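You operate a simulated robot arm through the tools that you are given. There is no shell and no other tool.

You are at the controls of a simulated robot arm. One attempt, no reset.

Task
A plug is loose: switch off, press it home, switch on and test.
Fine: the test has to pass.

The check looks at the end state, three seconds after you hand in, the way a careful person would. Anything else that was tipped, shoved, dropped, spilled or broken makes it a failure.

Robot
A 6-joint arm with a two-finger gripper, fixed in place. Base frame: the origin is at the foot of the arm, x ahead of it, y to its left, z up; the work surface is at about z = 0.786. Readings come in m, rad, newtons and seconds.
Its first joint turns from -2.897 to 2.897 rad. Payload 2.45 kg.
The tool frame sits at the grasp point between the pads (the TCP): z along the fingers, y along the line on which they close. The tips reach 0.02 m beyond it. Largest opening 0.14 m; the body of the gripper starts 0.168 m behind the TCP.
Orientation is that of the tool frame in the base frame, as [roll, pitch, yaw] about the fixed x, y, z axes, in that order (R = Rz(yaw) Ry(pitch) Rx(roll)). With the fingers straight down and closing along the base's y, the tool's x points along the base's -x, its y along +y and its z along -z.

Tools
- The arm moves only by the tool step_arm. Its argument "targets" is one flat list of numbers, 6 for each row, row after row: the shift along the base's x, y, z in mm, then the turn, a rotation vector about the base's x, y, z in rad. In form: [x, y, z, wx, wy, wz, x, y, z, wx, wy, wz, ...]. A call has 1 to 20 rows; each row shifts and turns the commanded pose from where the row before left it. "claw" is the opening, from 0 (shut) to 1 (fully open), set as the call begins (left out, the last holds). A row lasts 0.2 s, in which the tool goes at most 0.05 m and 0.15 rad; a call with a longer step from one row to the next is refused whole, and so is a gripper value outside its range. Where a pose cannot be reached the arm comes as near as it can. A force on the tool above 40 N (or 10 N above the force at the start of the call, whichever is more), or a blocked arm, ends the call early, and 0.2 s more pass. Each finger travels about 0.045 m/s and halts on what it meets, pressing with about 39 N; the grip force reading is that of the motor and also rises with nothing between the fingers. The clock runs only during rows and for 0.2 s after the last one: add rows that do not move to give the fingers time. The reply holds the time, the measured pose of the TCP, the force on the tool along the base axes, the opening and the grip force, in the units named above and with some noise, with the torque about the TCP (base axes, N m) and any sound that the robot's microphone picked up, and new pictures: "pictures" is both (left out), scene, wrist or none.
- Cameras (640 x 400 px; columns grow to the right, rows downward): "scene" is fixed at [0.4007, 0.4963, 1.377]; the picture's right is [-0.46, -0.89, 0.00], its down [-0.66, 0.34, -0.67] and it looks along [0.59, -0.31, -0.74] (base axes); focal length 278 px, centre (320, 200). "wrist" rides on the gripper at [0.078, 0.011, -0.209] in the tool frame; the picture's right is [-0.14, 0.99, 0.00], its down [-0.92, -0.13, -0.37] and it looks along [-0.37, -0.05, 0.93] (tool axes); focal length 280 px, centre (320, 200). There is no depth. A picture from a camera that has moved, and an enlarged one, comes with that camera's place and axes in the base frame and with its lens.
- inspect(camera, box): a new picture of the part [left, top, right, bottom] of that camera's present view, enlarged. The clock stands still meanwhile.
- hand_in(): hands the job in; it is judged then, once.

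Places have to be worked out from the pictures, the camera data and where the tool is seen. Open the gripper and draw the arm clear of the work before you hand the job in, unless the task says otherwise.

The tools are called after ">>>" by a JSON object that holds its "fn" and its "kwargs". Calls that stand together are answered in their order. step_arm: Moves the arm, as the interface text tells. Its arguments: {"type":"object","properties":{"targets":{"type":"array","items":{"type":"number"}},"claw":{"type":"number"},"pictures":{"type":"string","enum":["both","scene","wrist","none"]}},"required":["targets"]} The other tools are called the same way: inspect (camera, box) takes an enlarged picture of a part of a camera's view; hand_in () hands the job in.

At the start:

```text
clock: 0.0
position: [0.8764, 0.1441, 1.057]
tool_rot: [3.141, 0.002, -3.141]
force: [-0.7, 0.4, 1.3]
torque: [0.0, -0.03, -0.01]
finger_gap: 0.14
grasp_force: 0.1
```

scene: 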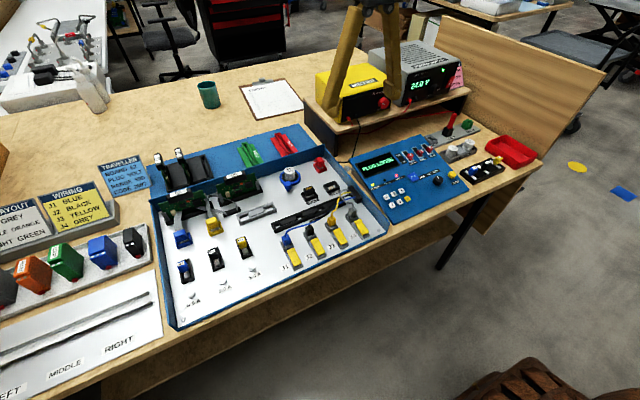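
wrist: 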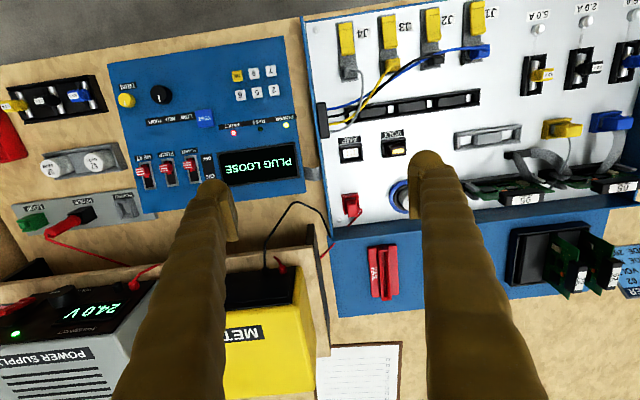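

I start by taking enlarged views of the board, the test panel and the plugs to understand the layout.

>>> {"fn": "inspect", "kwargs": {"camera": "scene", "box": [260, 150, 400, 280]}}

>>> {"fn": "inspect", "kwargs": {"camera": "scene", "box": [340, 110, 540, 230]}}

>>> {"fn": "inspect", "kwargs": {"camera": "wrist", "box": [100, 30, 320, 230]}}

>>> {"fn": "inspect", "kwargs": {"camera": "wrist", "box": [310, 0, 510, 130]}}

>>> {"fn": "inspect", "kwargs": {"camera": "scene", "box": [140, 150, 300, 330]}}

>>> {"fn": "inspect", "kwargs": {"camera": "wrist", "box": [440, 0, 640, 220]}}

```text
3.08 times, centred on (330, 215) of scene
camera zoom: at [0.4007, 0.4963, 1.377], right [-0.46, -0.89, 0.0], down [-0.66, 0.34, -0.67], along [0.59, -0.31, -0.74], focal length 855 px, centre (289, 154)
```

zoom: 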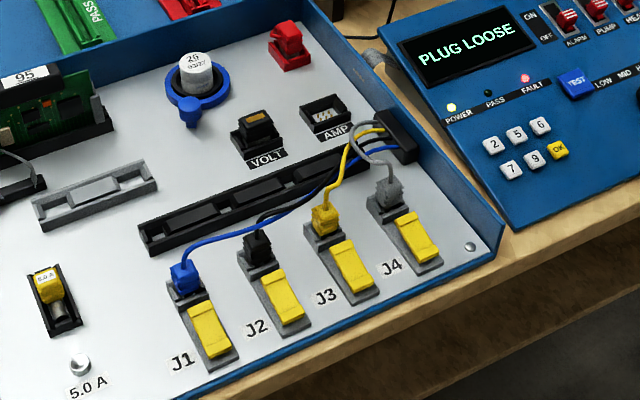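

```text
3.20 times, centred on (440, 170) of scene
camera zoom: at [0.4007, 0.4963, 1.377], right [-0.46, -0.89, 0.0], down [-0.66, 0.34, -0.67], along [0.59, -0.31, -0.74], focal length 889 px, centre (-64, 296)
```

zoom: 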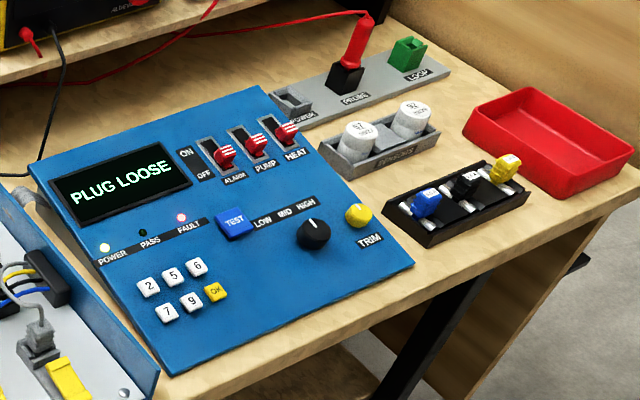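

```text
2.00 times, centred on (210, 130) of wrist
camera zoom: at [0.7968, 0.1558, 1.2678], right [0.14, 0.99, 0.0], down [0.92, -0.13, 0.37], along [0.37, -0.05, -0.93], focal length 561 px, centre (540, 340)
```

zoom: 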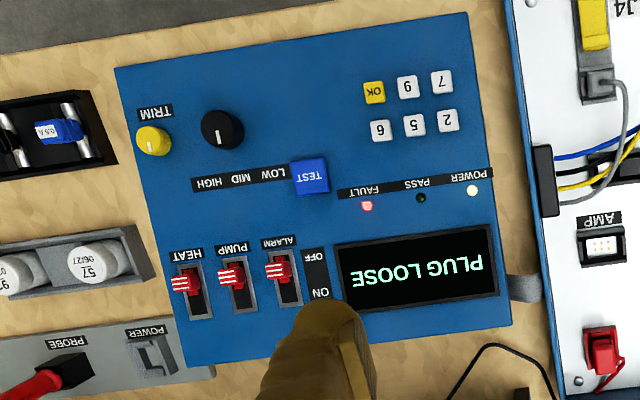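

```text
3.08 times, centred on (410, 65) of wrist
camera zoom: at [0.7968, 0.1558, 1.2678], right [0.14, 0.99, 0.0], down [0.92, -0.13, 0.37], along [0.37, -0.05, -0.93], focal length 863 px, centre (43, 615)
```

zoom: 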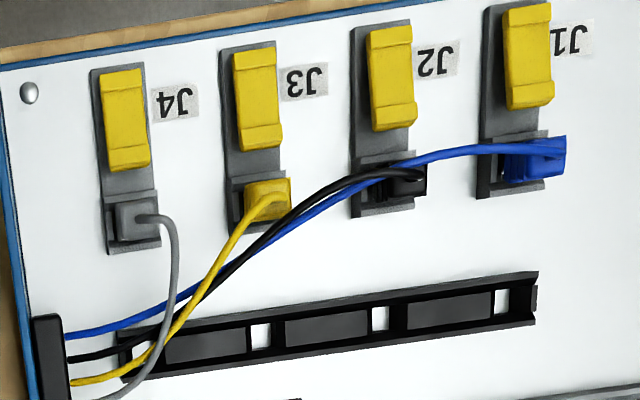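

```text
2.22 times, centred on (220, 240) of scene
camera zoom: at [0.4007, 0.4963, 1.377], right [-0.46, -0.89, 0.0], down [-0.66, 0.34, -0.67], along [0.59, -0.31, -0.74], focal length 618 px, centre (542, 111)
```

zoom: 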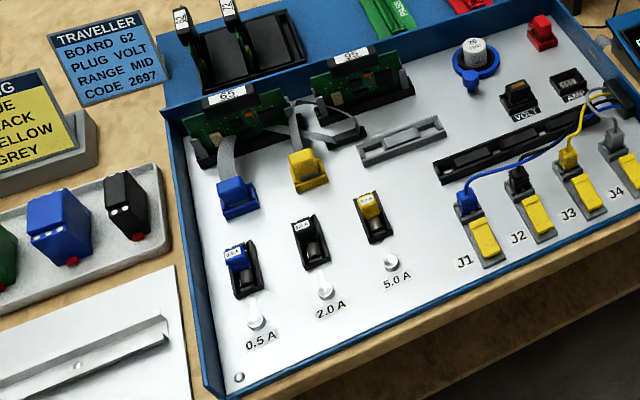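

```text
1.82 times, centred on (540, 110) of wrist
camera zoom: at [0.7968, 0.1558, 1.2678], right [0.14, 0.99, 0.0], down [0.92, -0.13, 0.37], along [0.37, -0.05, -0.93], focal length 510 px, centre (-80, 364)
```

zoom: 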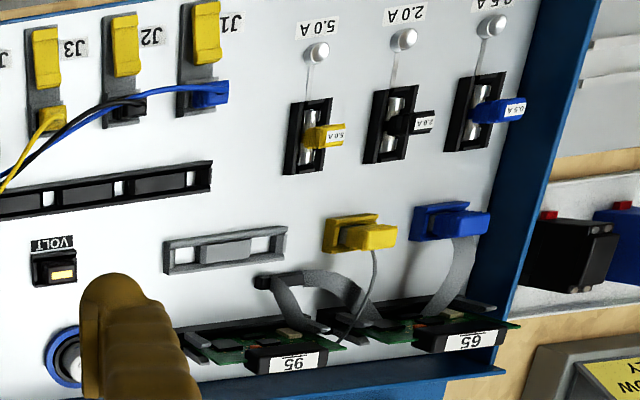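

I need closer looks at the switch candidates (the small POWER item next to PROBE, the red piece on the board), the J plugs and the ribbon plugs.

>>> {"fn": "inspect", "kwargs": {"camera": "scene", "box": [415, 100, 515, 165]}}

>>> {"fn": "inspect", "kwargs": {"camera": "scene", "box": [270, 140, 350, 195]}}

>>> {"fn": "inspect", "kwargs": {"camera": "scene", "box": [270, 190, 370, 270]}}

>>> {"fn": "inspect", "kwargs": {"camera": "wrist", "box": [320, 120, 450, 220]}}

>>> {"fn": "inspect", "kwargs": {"camera": "scene", "box": [150, 170, 260, 240]}}

>>> {"fn": "inspect", "kwargs": {"camera": "scene", "box": [300, 30, 480, 140]}}

>>> {"fn": "inspect", "kwargs": {"camera": "scene", "box": [0, 140, 160, 240]}}

>>> {"fn": "inspect", "kwargs": {"camera": "wrist", "box": [0, 60, 160, 260]}}

```text
6.15 times, centred on (465, 132) of scene
camera zoom: at [0.4007, 0.4963, 1.377], right [-0.46, -0.89, 0.0], down [-0.66, 0.34, -0.67], along [0.59, -0.31, -0.74], focal length 1710 px, centre (-572, 615)
```

zoom: 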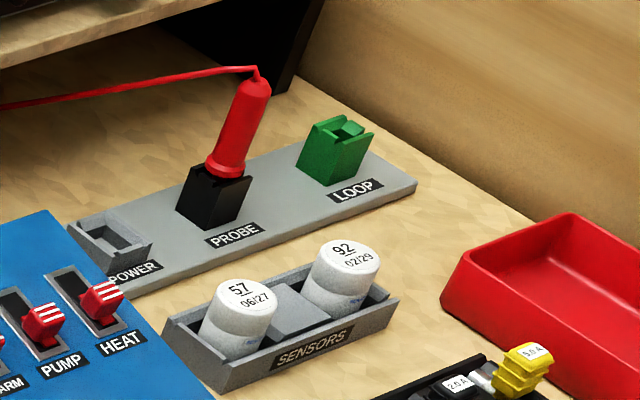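

```text
7.27 times, centred on (310, 168) of scene
camera zoom: at [0.4007, 0.4963, 1.377], right [-0.46, -0.89, 0.0], down [-0.66, 0.34, -0.67], along [0.59, -0.31, -0.74], focal length 2021 px, centre (393, 436)
```

zoom: 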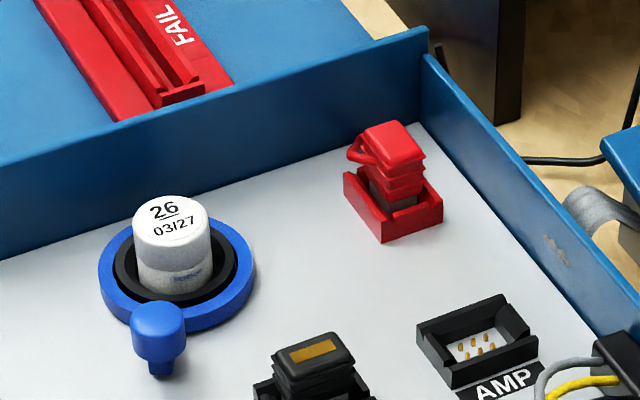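

```text
5.00 times, centred on (320, 230) of scene
camera zoom: at [0.4007, 0.4963, 1.377], right [-0.46, -0.89, 0.0], down [-0.66, 0.34, -0.67], along [0.59, -0.31, -0.74], focal length 1390 px, centre (320, 50)
```

zoom: 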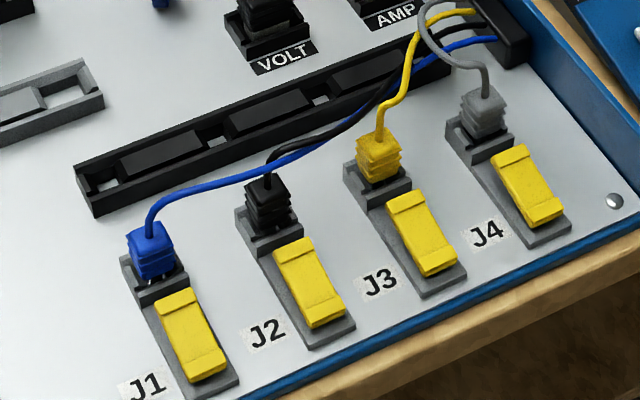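

```text
4.00 times, centred on (385, 170) of wrist
camera zoom: at [0.7968, 0.1558, 1.2678], right [0.14, 0.99, 0.0], down [0.92, -0.13, 0.37], along [0.37, -0.05, -0.93], focal length 1122 px, centre (60, 320)
```

zoom: 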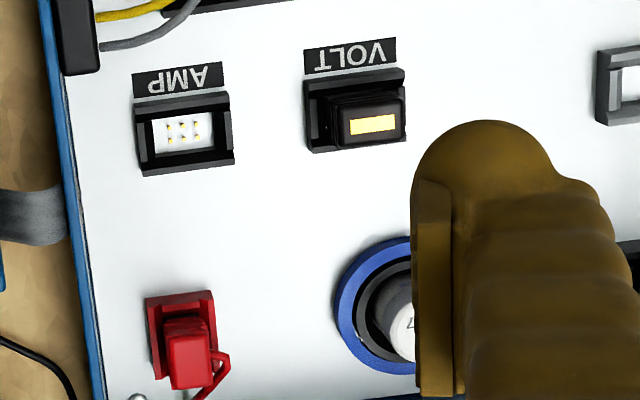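

```text
5.71 times, centred on (205, 205) of scene
camera zoom: at [0.4007, 0.4963, 1.377], right [-0.46, -0.89, 0.0], down [-0.66, 0.34, -0.67], along [0.59, -0.31, -0.74], focal length 1588 px, centre (977, 171)
```

zoom: 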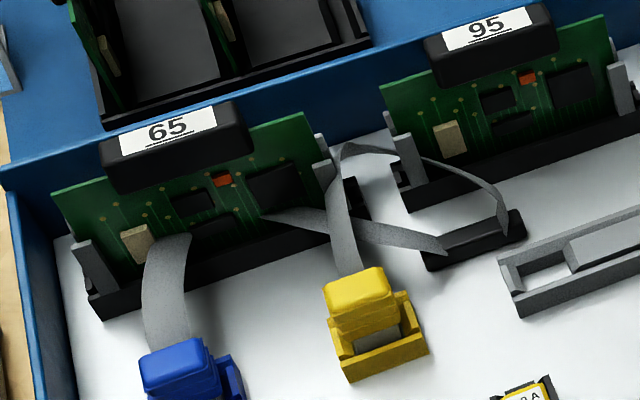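

```text
3.56 times, centred on (390, 85) of scene
camera zoom: at [0.4007, 0.4963, 1.377], right [-0.46, -0.89, 0.0], down [-0.66, 0.34, -0.67], along [0.59, -0.31, -0.74], focal length 988 px, centre (71, 609)
```

zoom: 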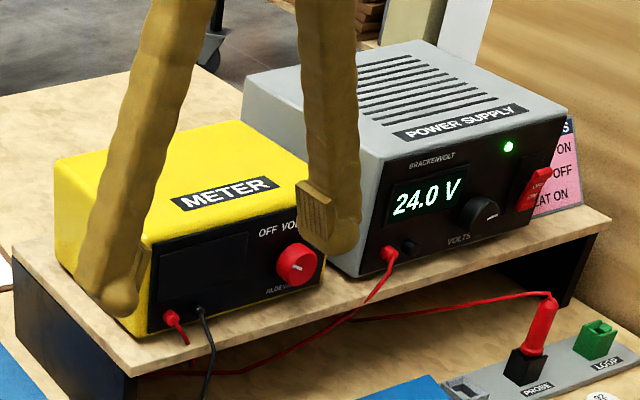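

```text
4.00 times, centred on (80, 190) of scene
camera zoom: at [0.4007, 0.4963, 1.377], right [-0.46, -0.89, 0.0], down [-0.66, 0.34, -0.67], along [0.59, -0.31, -0.74], focal length 1112 px, centre (1280, 240)
```

zoom: 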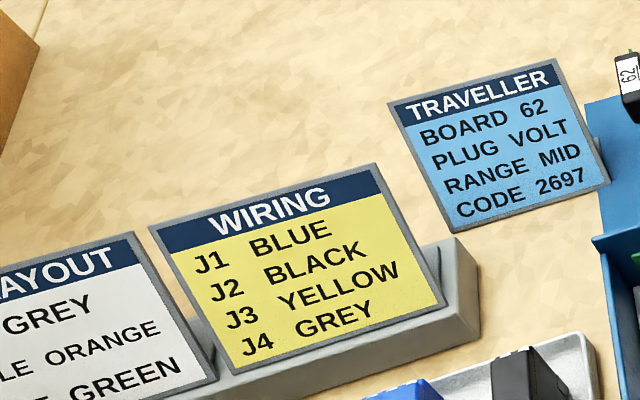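

```text
2.00 times, centred on (80, 160) of wrist
camera zoom: at [0.7968, 0.1558, 1.2678], right [0.14, 0.99, 0.0], down [0.92, -0.13, 0.37], along [0.37, -0.05, -0.93], focal length 561 px, centre (800, 280)
```

zoom: 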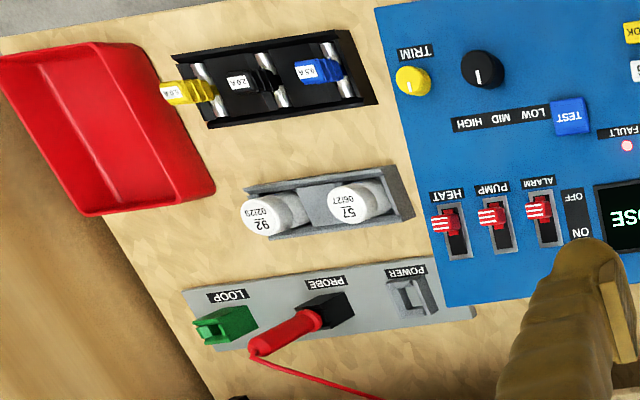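

J1's blue plug appears to show bare contacts below it. I look more closely at the power supply's red switch, the pink card, and the other plugs.

>>> {"fn": "inspect", "kwargs": {"camera": "scene", "box": [410, 60, 480, 105]}}

>>> {"fn": "inspect", "kwargs": {"camera": "scene", "box": [285, 220, 325, 245]}}

>>> {"fn": "inspect", "kwargs": {"camera": "scene", "box": [165, 210, 245, 260]}}

>>> {"fn": "inspect", "kwargs": {"camera": "wrist", "box": [530, 90, 640, 160]}}

>>> {"fn": "inspect", "kwargs": {"camera": "scene", "box": [320, 180, 360, 240]}}

>>> {"fn": "inspect", "kwargs": {"camera": "scene", "box": [340, 130, 460, 205]}}

```text
8.89 times, centred on (445, 82) of scene
camera zoom: at [0.4007, 0.4963, 1.377], right [-0.46, -0.89, 0.0], down [-0.66, 0.34, -0.67], along [0.59, -0.31, -0.74], focal length 2470 px, centre (-791, 1244)
```

zoom: 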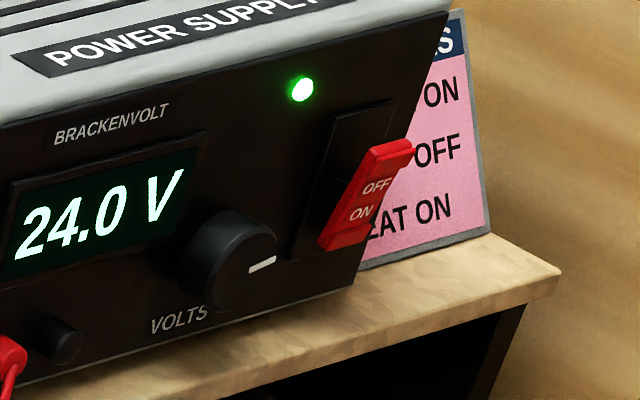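

```text
16.00 times, centred on (305, 232) of scene
camera zoom: at [0.4007, 0.4963, 1.377], right [-0.46, -0.89, 0.0], down [-0.66, 0.34, -0.67], along [0.59, -0.31, -0.74], focal length 4447 px, centre (560, -320)
```

zoom: 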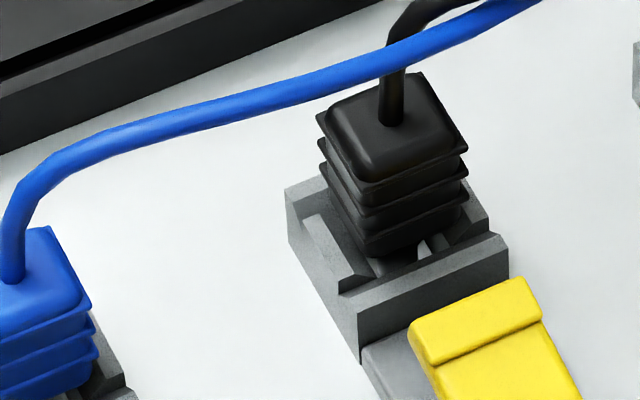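

```text
8.00 times, centred on (205, 235) of scene
camera zoom: at [0.4007, 0.4963, 1.377], right [-0.46, -0.89, 0.0], down [-0.66, 0.34, -0.67], along [0.59, -0.31, -0.74], focal length 2223 px, centre (1240, -80)
```

zoom: 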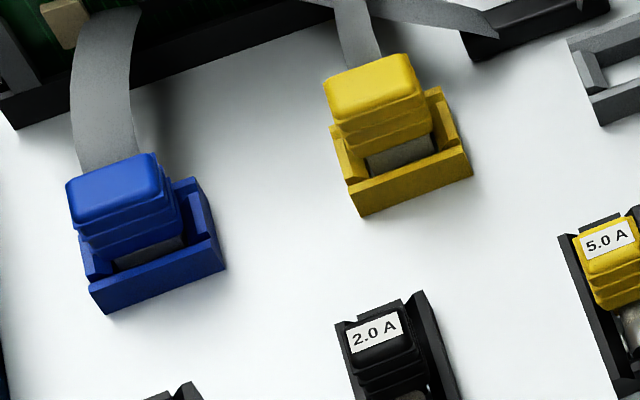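

```text
5.71 times, centred on (585, 125) of wrist
camera zoom: at [0.7968, 0.1558, 1.2678], right [0.14, 0.99, 0.0], down [0.92, -0.13, 0.37], along [0.37, -0.05, -0.93], focal length 1602 px, centre (-1194, 629)
```

zoom: 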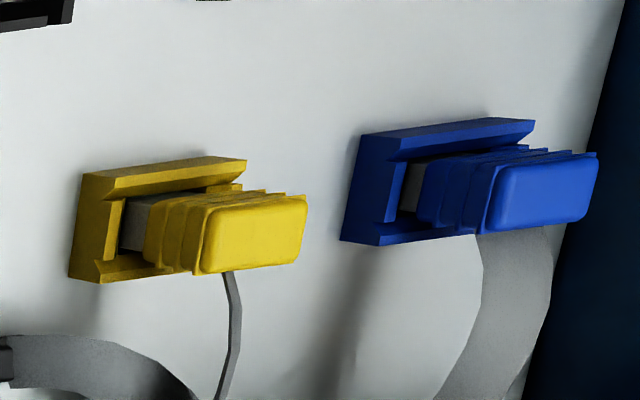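

```text
6.67 times, centred on (340, 210) of scene
camera zoom: at [0.4007, 0.4963, 1.377], right [-0.46, -0.89, 0.0], down [-0.66, 0.34, -0.67], along [0.59, -0.31, -0.74], focal length 1853 px, centre (187, 133)
```

zoom: 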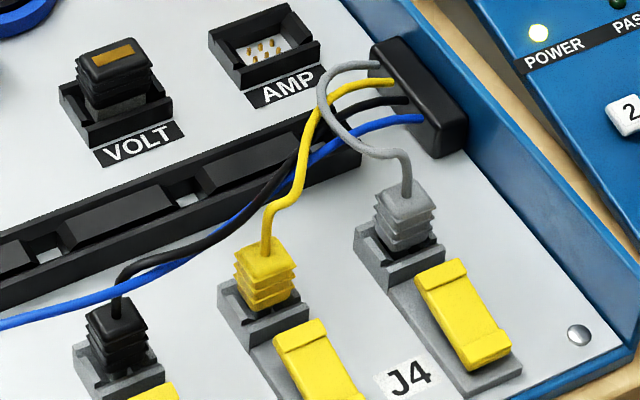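

```text
5.33 times, centred on (400, 168) of scene
camera zoom: at [0.4007, 0.4963, 1.377], right [-0.46, -0.89, 0.0], down [-0.66, 0.34, -0.67], along [0.59, -0.31, -0.74], focal length 1482 px, centre (-107, 373)
```

zoom: 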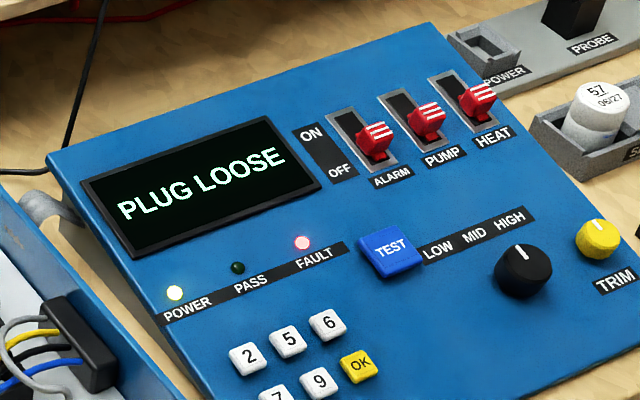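

The power supply's red rocker (OFF on top, ON at the bottom, currently ON) looks like the switch, roughly at (1.03, -0.34, 0.94). J1's blue plug at about (0.78, 0.39, 0.815) looks like the one sitting high. I move right with the tool tilted forward and the fingers shut, to look at the rocker.

>>> {"fn": "step_arm", "kwargs": {"targets": [-8, -39, 5, 0, -0.08, 0, -8, -39, 5, 0, -0.08, 0, -8, -39, 5, 0, -0.08, 0, -8, -39, 5, 0, -0.08, 0, -8, -39, 5, 0, -0.08, 0, -8, -39, 5, 0, -0.08, 0, -8, -39, 5, 0, -0.08, 0, -8, -39, 5, 0, -0.08, 0, -8, -39, 5, 0, -0.08, 0, -8, -39, 5, 0, -0.08, 0], "claw": 0}}

```text
clock: 2.2
position: [0.7967, -0.246, 1.1083]
tool_rot: [3.139, 0.799, 3.14]
force: [-0.1, 0.5, 0.5]
torque: [0.0, 0.0, 0.01]
finger_gap: 0.0
grasp_force: 29.3
camera wrist: at [0.5911, -0.2355, 1.1986], right [0.1, 0.99, 0.1], down [0.38, -0.13, 0.92], along [0.92, -0.05, -0.39], focal length 280 px, centre (320, 200)
```

scene: 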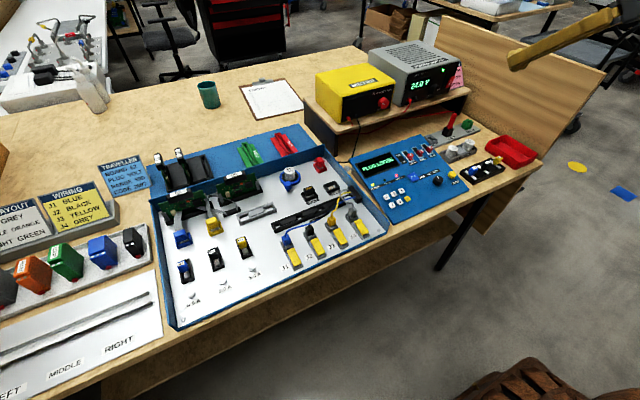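
wrist: 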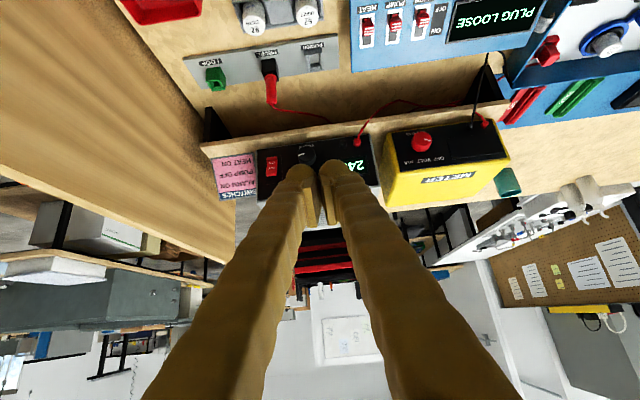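

The fingers are shut and the rocker is visible at about (270,165) in the wrist picture (upside down). I enlarge it and use the fixed view for the rocker and panel too.

>>> {"fn": "inspect", "kwargs": {"camera": "wrist", "box": [200, 120, 360, 220]}}

>>> {"fn": "inspect", "kwargs": {"camera": "scene", "box": [420, 55, 480, 105]}}

>>> {"fn": "inspect", "kwargs": {"camera": "scene", "box": [300, 40, 480, 150]}}

```text
4.00 times, centred on (280, 170) of wrist
camera zoom: at [0.5911, -0.2355, 1.1986], right [0.1, 0.99, 0.1], down [0.38, -0.13, 0.92], along [0.92, -0.05, -0.39], focal length 1122 px, centre (480, 320)
```

zoom: 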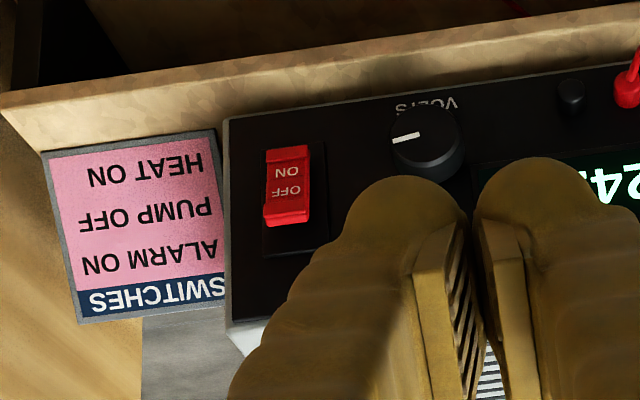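

```text
8.00 times, centred on (450, 80) of scene
camera zoom: at [0.4007, 0.4963, 1.377], right [-0.46, -0.89, 0.0], down [-0.66, 0.34, -0.67], along [0.59, -0.31, -0.74], focal length 2223 px, centre (-720, 1160)
```

zoom: 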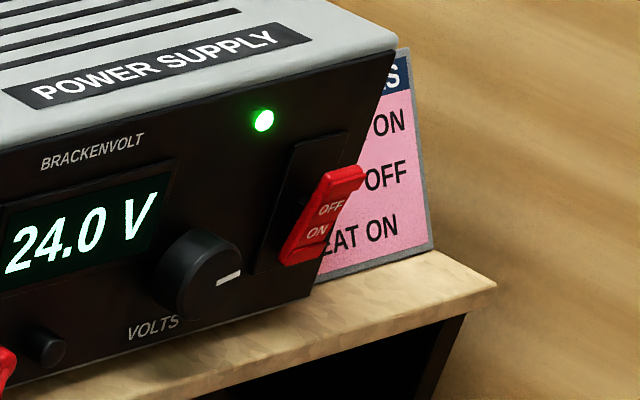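

```text
3.56 times, centred on (390, 95) of scene
camera zoom: at [0.4007, 0.4963, 1.377], right [-0.46, -0.89, 0.0], down [-0.66, 0.34, -0.67], along [0.59, -0.31, -0.74], focal length 988 px, centre (71, 573)
```

zoom: 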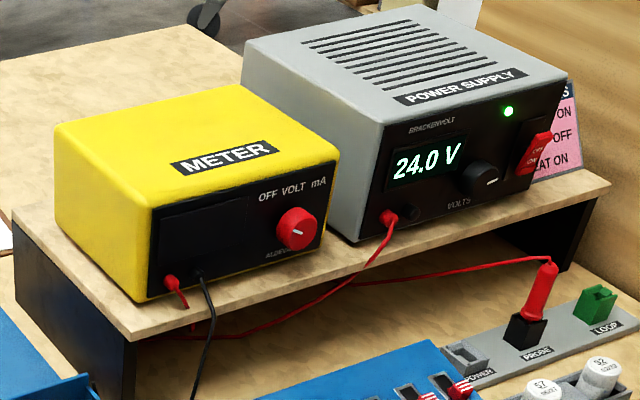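

Triangulating the two views puts the rocker at y ≈ -0.341, top end (1.025, z 0.96) protruding and bottom end in (z 0.917), i.e. ON; shelf top is about z 0.893. I approach to a point in front of and above it with less tilt.

>>> {"fn": "step_arm", "kwargs": {"targets": [27, -19, -18, 0, 0.05, 0, 27, -19, -18, 0, 0.05, 0, 27, -19, -18, 0, 0.05, 0, 27, -19, -18, 0, 0.05, 0, 27, -19, -18, 0, 0.05, 0], "claw": 0}}

```text
clock: 3.4
position: [0.9333, -0.3383, 1.0165]
tool_rot: [-3.141, 0.551, 3.141]
force: [0.2, 0.6, 0.2]
torque: [0.02, -0.01, -0.01]
finger_gap: 0.0
grasp_force: 29.0
camera wrist: at [0.7576, -0.3278, 1.1542], right [0.12, 0.99, 0.07], down [0.59, -0.13, 0.8], along [0.8, -0.05, -0.6], focal length 280 px, centre (320, 200)
```

scene: 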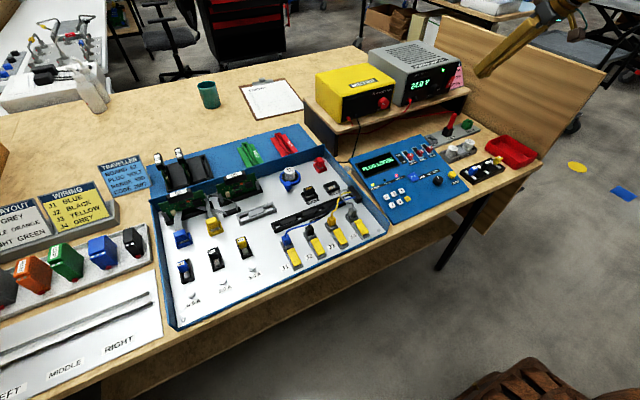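
wrist: 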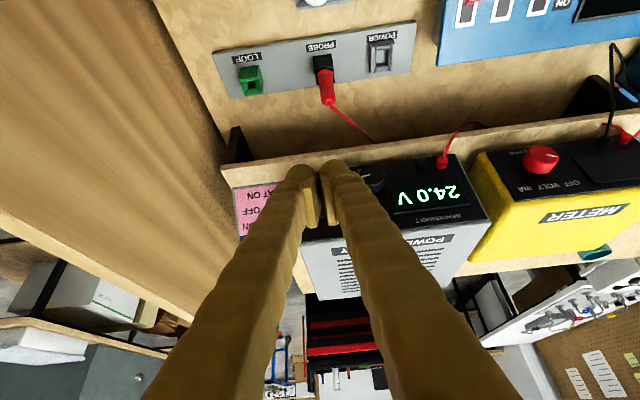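

The rocker is now hidden behind the fingers in the wrist view, so I will use the scene camera. I step down and forward to just in front of the OFF end (leading tip edge at about x 1.009, z 0.955).

>>> {"fn": "step_arm", "kwargs": {"targets": [10, -1, -18, 0, 0, 0, 20, -1, -18, 0, 0, 0, 20, -1, -18, 0, 0, 0], "pictures": "scene"}}

>>> {"fn": "inspect", "kwargs": {"camera": "scene", "box": [420, 50, 500, 100]}}

```text
clock: 4.2
position: [0.9809, -0.3429, 0.9617]
tool_rot: [3.14, 0.551, -3.14]
force: [-1.3, 0.6, 0.4]
torque: [0.01, -0.02, 0.03]
finger_gap: 0.0002
grasp_force: 29.3
```

scene: 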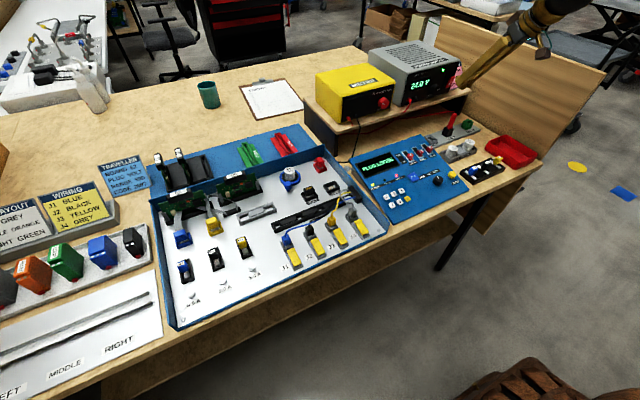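

```text
8.00 times, centred on (460, 75) of scene
camera zoom: at [0.4007, 0.4963, 1.377], right [-0.46, -0.89, 0.0], down [-0.66, 0.34, -0.67], along [0.59, -0.31, -0.74], focal length 2223 px, centre (-800, 1200)
```

zoom: 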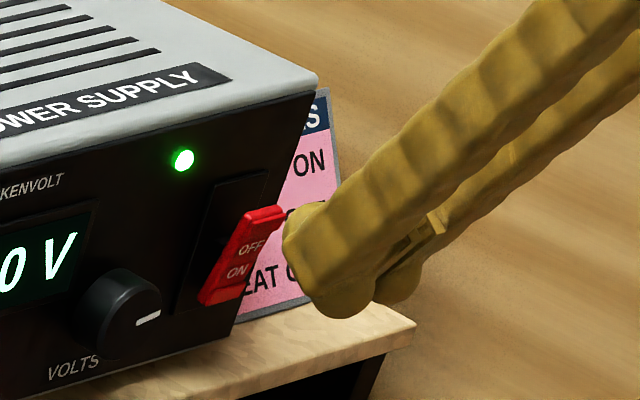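

The tip sits right in front of the rocker's OFF end. I push in along +x in small steps and watch the force and the supply's light.

>>> {"fn": "step_arm", "kwargs": {"targets": [6, 0, 0, 0, 0, 0, 6, 0, 0, 0, 0, 0, 5, 0, 0, 0, 0, 0], "pictures": "none"}}

>>> {"fn": "inspect", "kwargs": {"camera": "scene", "box": [420, 50, 500, 100]}}

```text
clock: 5.0
position: [0.9975, -0.3426, 0.9635]
tool_rot: [-3.141, 0.549, -3.141]
force: [0.7, -1.0, 0.0]
torque: [0.01, -0.03, 0.01]
finger_gap: 0.0
grasp_force: 29.7
```

```text
8.00 times, centred on (460, 75) of scene
camera zoom: at [0.4007, 0.4963, 1.377], right [-0.46, -0.89, 0.0], down [-0.66, 0.34, -0.67], along [0.59, -0.31, -0.74], focal length 2223 px, centre (-800, 1200)
```

zoom: 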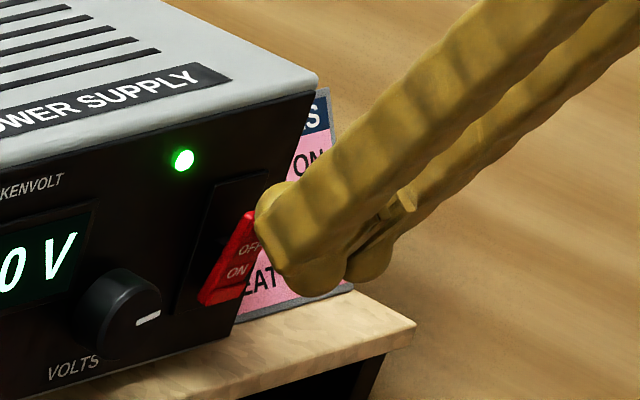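

No contact force yet, so the rocker has not moved. I continue pushing in small steps.

>>> {"fn": "step_arm", "kwargs": {"targets": [4, 0, 0, 0, 0, 0, 4, 0, 0, 0, 0, 0, 4, 0, 0, 0, 0, 0], "pictures": "none"}}

>>> {"fn": "inspect", "kwargs": {"camera": "scene", "box": [420, 50, 500, 100]}}

```text
clock: 5.8
position: [1.0078, -0.3426, 0.9632]
tool_rot: [-3.141, 0.548, -3.141]
force: [0.4, -0.1, 0.0]
torque: [0.02, 0.0, 0.0]
finger_gap: 0.0
grasp_force: 29.7
```

```text
8.00 times, centred on (460, 75) of scene
camera zoom: at [0.4007, 0.4963, 1.377], right [-0.46, -0.89, 0.0], down [-0.66, 0.34, -0.67], along [0.59, -0.31, -0.74], focal length 2223 px, centre (-800, 1200)
```

zoom: 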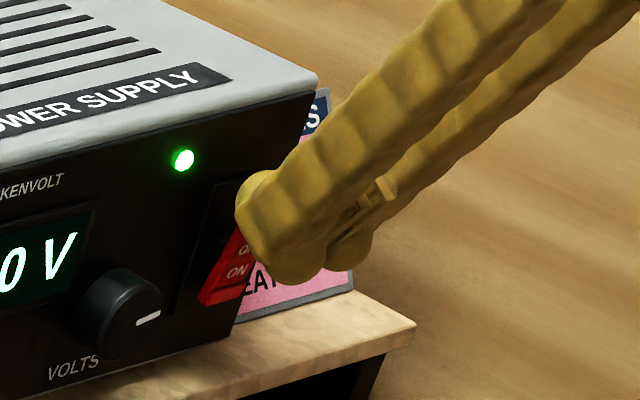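

Still no noticeable force; I keep going in small steps.

>>> {"fn": "step_arm", "kwargs": {"targets": [4, 0, 0, 0, 0, 0, 4, 0, 0, 0, 0, 0], "pictures": "none"}}

>>> {"fn": "inspect", "kwargs": {"camera": "scene", "box": [420, 50, 500, 100]}}

```text
clock: 6.4
position: [1.0166, -0.3438, 0.9628]
tool_rot: [3.138, 0.549, 3.139]
force: [-2.5, -0.7, 0.9]
torque: [0.03, -0.01, 0.01]
finger_gap: 0.006
grasp_force: 29.1
```

```text
8.00 times, centred on (460, 75) of scene
camera zoom: at [0.4007, 0.4963, 1.377], right [-0.46, -0.89, 0.0], down [-0.66, 0.34, -0.67], along [0.59, -0.31, -0.74], focal length 2223 px, centre (-800, 1200)
```

zoom: 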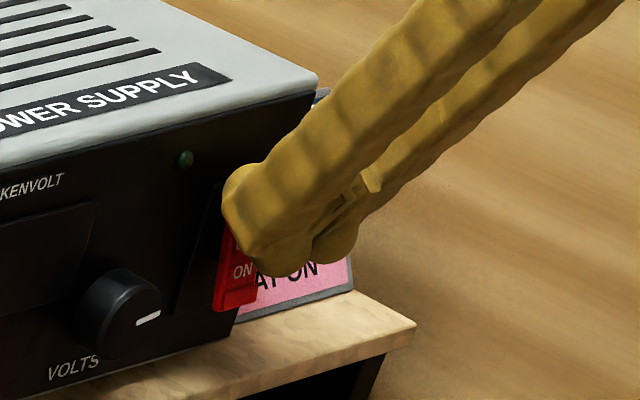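

The supply's light and display are dark and the rocker has flipped to OFF. I back straight out and lift.

>>> {"fn": "step_arm", "kwargs": {"targets": [-15, 0, 0, 0, 0, 0, -30, 0, 5, 0, 0, 0, -40, 10, 25, 0, 0, 0, -40, 20, 25, 0, 0.05, 0, -40, 40, 20, 0, 0.1, 0]}}

>>> {"fn": "inspect", "kwargs": {"camera": "scene", "box": [360, 50, 500, 150]}}

```text
refused: row 4 steps farther than a row can; nothing moved
```

```text
4.00 times, centred on (430, 100) of scene
camera zoom: at [0.4007, 0.4963, 1.377], right [-0.46, -0.89, 0.0], down [-0.66, 0.34, -0.67], along [0.59, -0.31, -0.74], focal length 1112 px, centre (-120, 600)
```

zoom: 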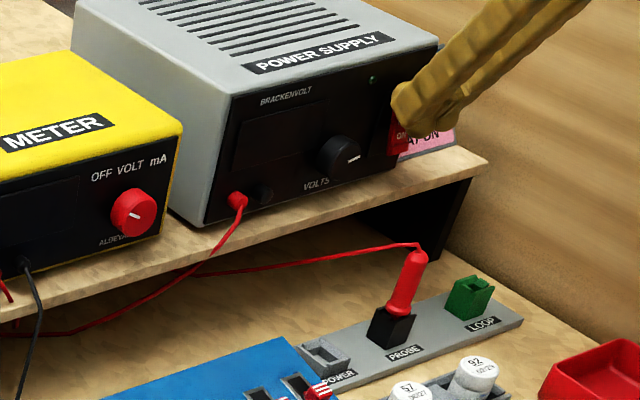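

The call was refused because one row was too long. I repeat the retreat with shorter rows.

>>> {"fn": "step_arm", "kwargs": {"targets": [-15, 0, 0, 0, 0, 0, -30, 0, 5, 0, 0, 0, -30, 10, 25, 0, 0, 0, -25, 20, 25, 0, 0.05, 0, -25, 30, 20, 0, 0.1, 0]}}

>>> {"fn": "inspect", "kwargs": {"camera": "scene", "box": [420, 50, 500, 100]}}

>>> {"fn": "inspect", "kwargs": {"camera": "scene", "box": [340, 110, 480, 210]}}

```text
clock: 7.6
position: [0.8923, -0.2863, 1.0402]
tool_rot: [-3.141, 0.397, -3.14]
force: [0.0, 0.5, -0.5]
torque: [0.0, -0.02, -0.01]
finger_gap: 0.0
grasp_force: 29.0
camera wrist: at [0.7388, -0.2741, 1.2021], right [0.13, 0.99, 0.05], down [0.71, -0.13, 0.7], along [0.7, -0.05, -0.71], focal length 280 px, centre (320, 200)
```

scene: 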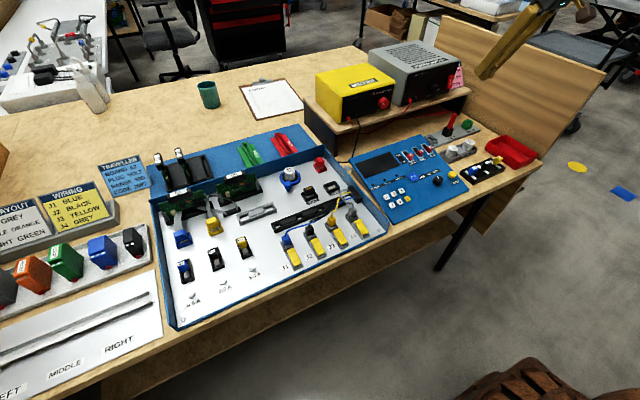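
wrist: 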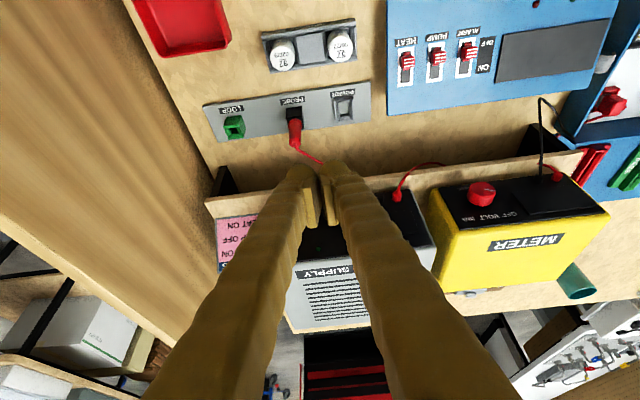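

```text
8.00 times, centred on (460, 75) of scene
camera zoom: at [0.4007, 0.4963, 1.377], right [-0.46, -0.89, 0.0], down [-0.66, 0.34, -0.67], along [0.59, -0.31, -0.74], focal length 2223 px, centre (-800, 1200)
```

zoom: 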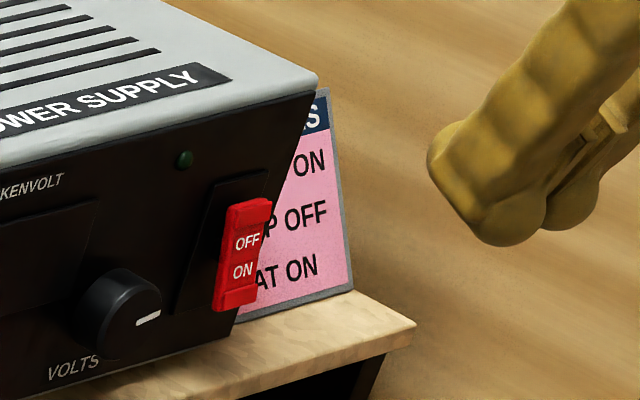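

```text
4.00 times, centred on (410, 160) of scene
camera zoom: at [0.4007, 0.4963, 1.377], right [-0.46, -0.89, 0.0], down [-0.66, 0.34, -0.67], along [0.59, -0.31, -0.74], focal length 1112 px, centre (-40, 360)
```

zoom: 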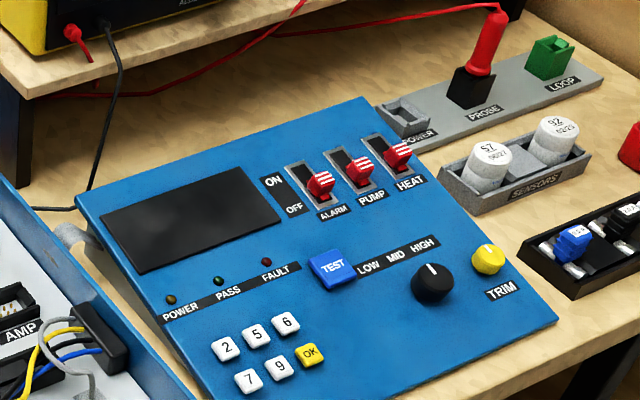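

The supply is OFF and the test panel is dark. Now I travel left to above the J connectors with the tool back to vertical for a closer look at all plugs.

>>> {"fn": "step_arm", "kwargs": {"targets": [-8, 45, 0, 0, 0.03, 0, -8, 45, 0, 0, 0.03, 0, -8, 45, 0, 0, 0.03, 0, -8, 45, 0, 0, 0.03, 0, -8, 45, 0, 0, 0.03, 0, -8, 45, 0, 0, 0.03, 0, -8, 45, 0, 0, 0.03, 0, -8, 45, 0, 0, 0.03, 0, -8, 45, 0, 0, 0.03, 0, -8, 45, 0, 0, 0.03, 0, -8, 45, 0, 0, 0.03, 0, -8, 45, -10, 0, 0.03, 0, -8, 45, -20, 0, 0.037, 0], "claw": 0.5}}

```text
clock: 10.4
position: [0.7905, 0.3049, 1.0104]
tool_rot: [3.141, 0.002, -3.14]
force: [-0.7, -0.1, -0.1]
torque: [0.02, -0.03, -0.04]
finger_gap: 0.0701
grasp_force: 0.1
camera wrist: at [0.7106, 0.3161, 1.2204], right [0.14, 0.99, 0.0], down [0.92, -0.13, 0.37], along [0.37, -0.05, -0.93], focal length 280 px, centre (320, 200)
```

scene: 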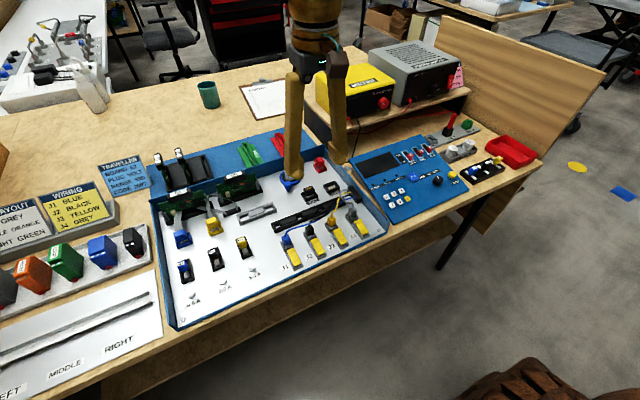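
wrist: 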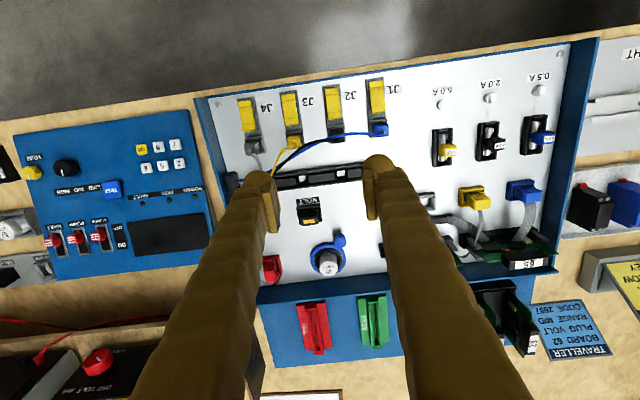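

I enlarge the J plugs, VOLT plug and ribbon plugs from here.

>>> {"fn": "inspect", "kwargs": {"camera": "wrist", "box": [230, 70, 410, 180]}}

>>> {"fn": "inspect", "kwargs": {"camera": "wrist", "box": [420, 60, 580, 230]}}

>>> {"fn": "inspect", "kwargs": {"camera": "wrist", "box": [350, 70, 400, 145]}}

>>> {"fn": "inspect", "kwargs": {"camera": "wrist", "box": [240, 180, 360, 290]}}

>>> {"fn": "inspect", "kwargs": {"camera": "scene", "box": [270, 220, 310, 260]}}

>>> {"fn": "inspect", "kwargs": {"camera": "scene", "box": [325, 195, 375, 235]}}

```text
3.56 times, centred on (320, 125) of wrist
camera zoom: at [0.7106, 0.3161, 1.2204], right [0.14, 0.99, 0.0], down [0.92, -0.13, 0.37], along [0.37, -0.05, -0.93], focal length 997 px, centre (320, 467)
```

zoom: 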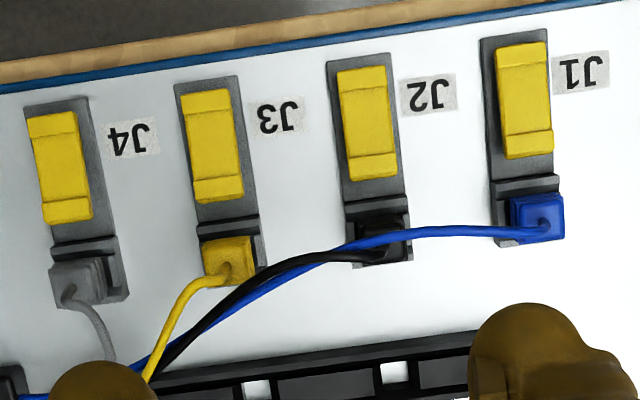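

```text
2.35 times, centred on (500, 145) of wrist
camera zoom: at [0.7106, 0.3161, 1.2204], right [0.14, 0.99, 0.0], down [0.92, -0.13, 0.37], along [0.37, -0.05, -0.93], focal length 660 px, centre (-104, 329)
```

zoom: 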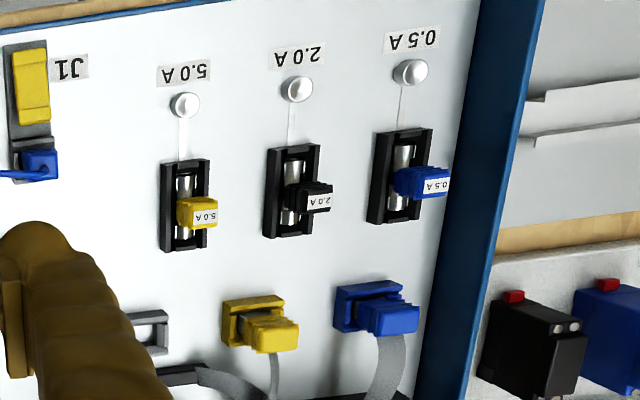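

```text
5.33 times, centred on (375, 108) of wrist
camera zoom: at [0.7106, 0.3161, 1.2204], right [0.14, 0.99, 0.0], down [0.92, -0.13, 0.37], along [0.37, -0.05, -0.93], focal length 1495 px, centre (27, 693)
```

zoom: 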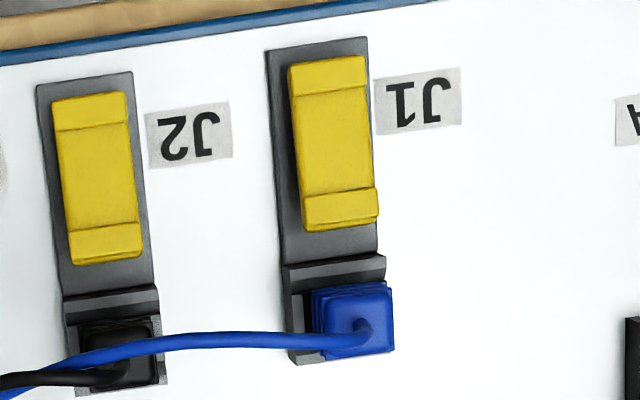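

```text
3.64 times, centred on (300, 235) of wrist
camera zoom: at [0.7106, 0.3161, 1.2204], right [0.14, 0.99, 0.0], down [0.92, -0.13, 0.37], along [0.37, -0.05, -0.93], focal length 1020 px, centre (393, 73)
```

zoom: 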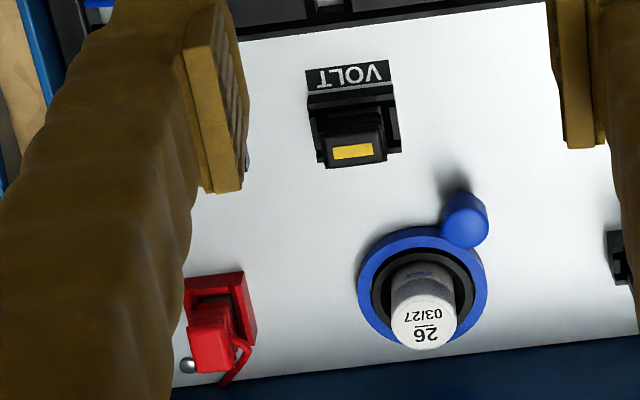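

```text
10.00 times, centred on (290, 240) of scene
camera zoom: at [0.4007, 0.4963, 1.377], right [-0.46, -0.89, 0.0], down [-0.66, 0.34, -0.67], along [0.59, -0.31, -0.74], focal length 2779 px, centre (620, -200)
```

zoom: 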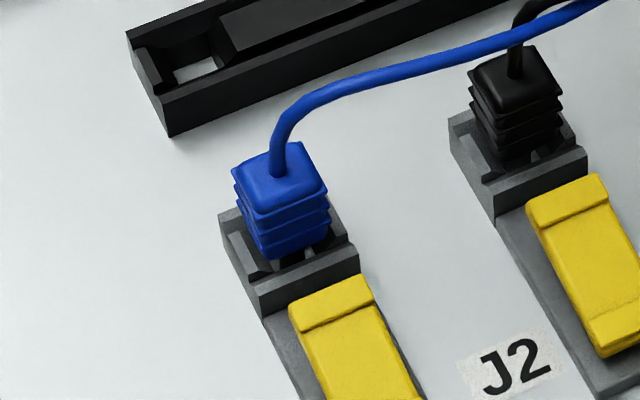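

```text
10.00 times, centred on (350, 215) of scene
camera zoom: at [0.4007, 0.4963, 1.377], right [-0.46, -0.89, 0.0], down [-0.66, 0.34, -0.67], along [0.59, -0.31, -0.74], focal length 2779 px, centre (20, 50)
```

zoom: 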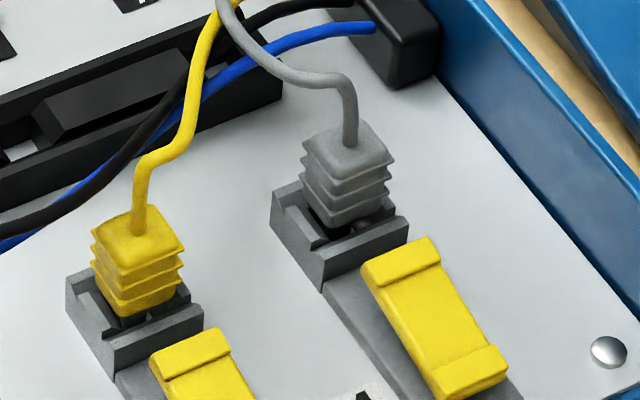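

The J plugs all look alike here. The yellow ribbon plug seemed to show more of its grey stub than the blue one, so I compare the blue, yellow, red and VOLT plugs at high zoom.

>>> {"fn": "inspect", "kwargs": {"camera": "scene", "box": [170, 225, 210, 250]}}

>>> {"fn": "inspect", "kwargs": {"camera": "scene", "box": [195, 212, 235, 237]}}

>>> {"fn": "inspect", "kwargs": {"camera": "scene", "box": [300, 150, 340, 175]}}

>>> {"fn": "inspect", "kwargs": {"camera": "scene", "box": [290, 180, 330, 205]}}

>>> {"fn": "inspect", "kwargs": {"camera": "wrist", "box": [440, 170, 560, 230]}}

>>> {"fn": "inspect", "kwargs": {"camera": "scene", "box": [355, 90, 405, 125]}}

```text
16.00 times, centred on (190, 238) of scene
camera zoom: at [0.4007, 0.4963, 1.377], right [-0.46, -0.89, 0.0], down [-0.66, 0.34, -0.67], along [0.59, -0.31, -0.74], focal length 4447 px, centre (2400, -400)
```

zoom: 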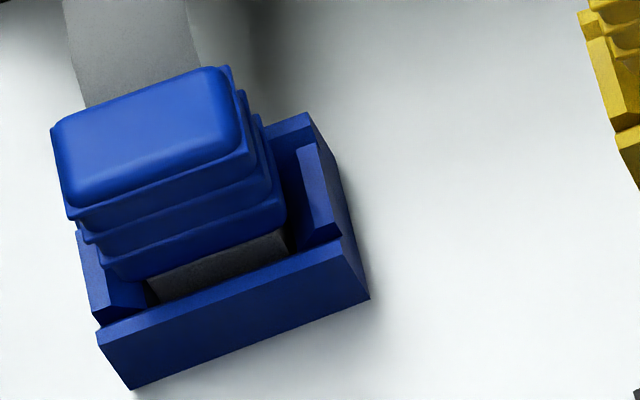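

```text
16.00 times, centred on (215, 224) of scene
camera zoom: at [0.4007, 0.4963, 1.377], right [-0.46, -0.89, 0.0], down [-0.66, 0.34, -0.67], along [0.59, -0.31, -0.74], focal length 4447 px, centre (2000, -192)
```

zoom: 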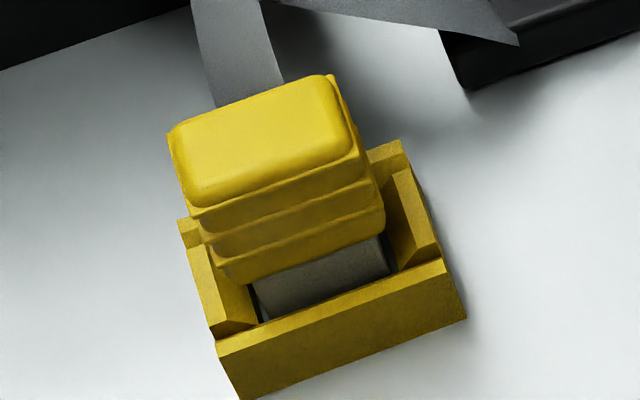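

```text
16.00 times, centred on (320, 162) of scene
camera zoom: at [0.4007, 0.4963, 1.377], right [-0.46, -0.89, 0.0], down [-0.66, 0.34, -0.67], along [0.59, -0.31, -0.74], focal length 4447 px, centre (320, 800)
```

zoom: 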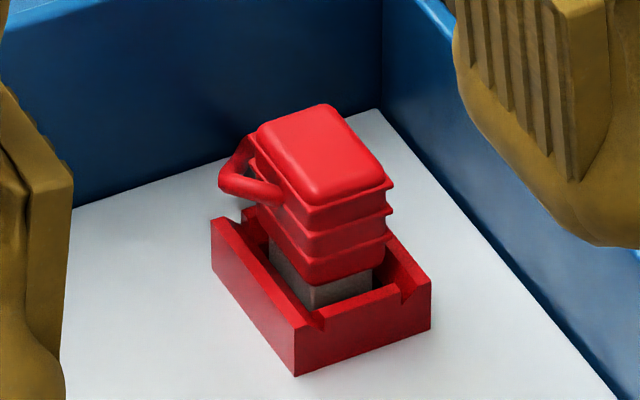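

```text
16.00 times, centred on (310, 192) of scene
camera zoom: at [0.4007, 0.4963, 1.377], right [-0.46, -0.89, 0.0], down [-0.66, 0.34, -0.67], along [0.59, -0.31, -0.74], focal length 4447 px, centre (480, 320)
```

zoom: 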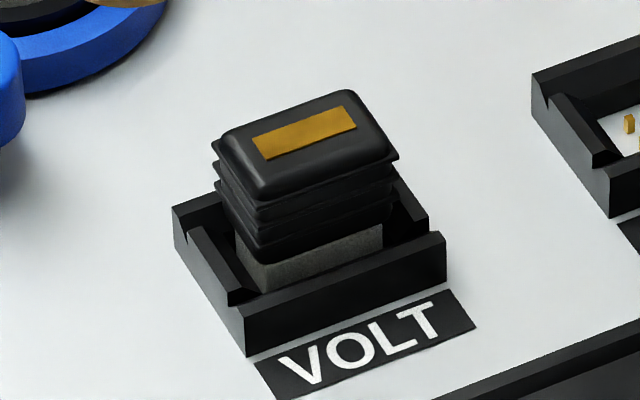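

```text
5.33 times, centred on (500, 200) of wrist
camera zoom: at [0.7106, 0.3161, 1.2204], right [0.14, 0.99, 0.0], down [0.92, -0.13, 0.37], along [0.37, -0.05, -0.93], focal length 1495 px, centre (-640, 200)
```

zoom: 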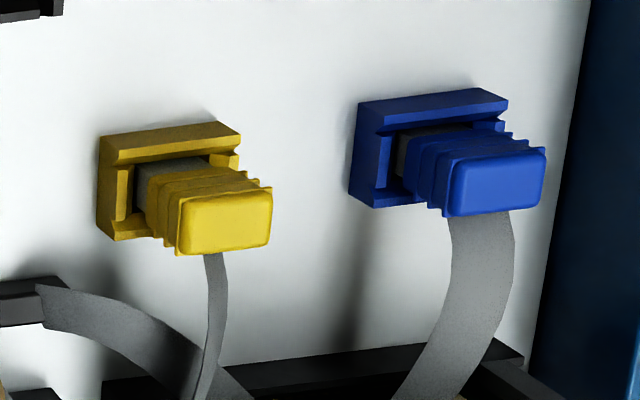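

```text
11.43 times, centred on (380, 108) of scene
camera zoom: at [0.4007, 0.4963, 1.377], right [-0.46, -0.89, 0.0], down [-0.66, 0.34, -0.67], along [0.59, -0.31, -0.74], focal length 3176 px, centre (-366, 1257)
```

zoom: 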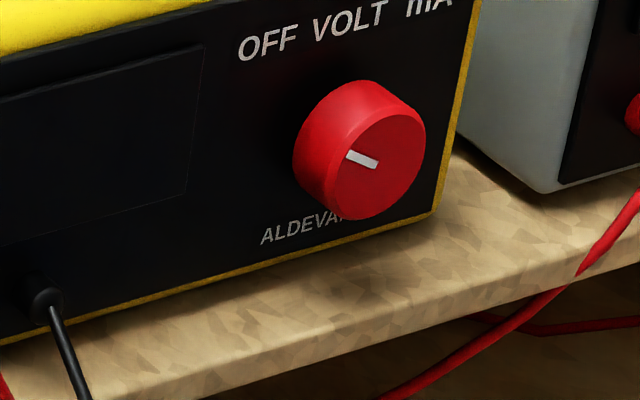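

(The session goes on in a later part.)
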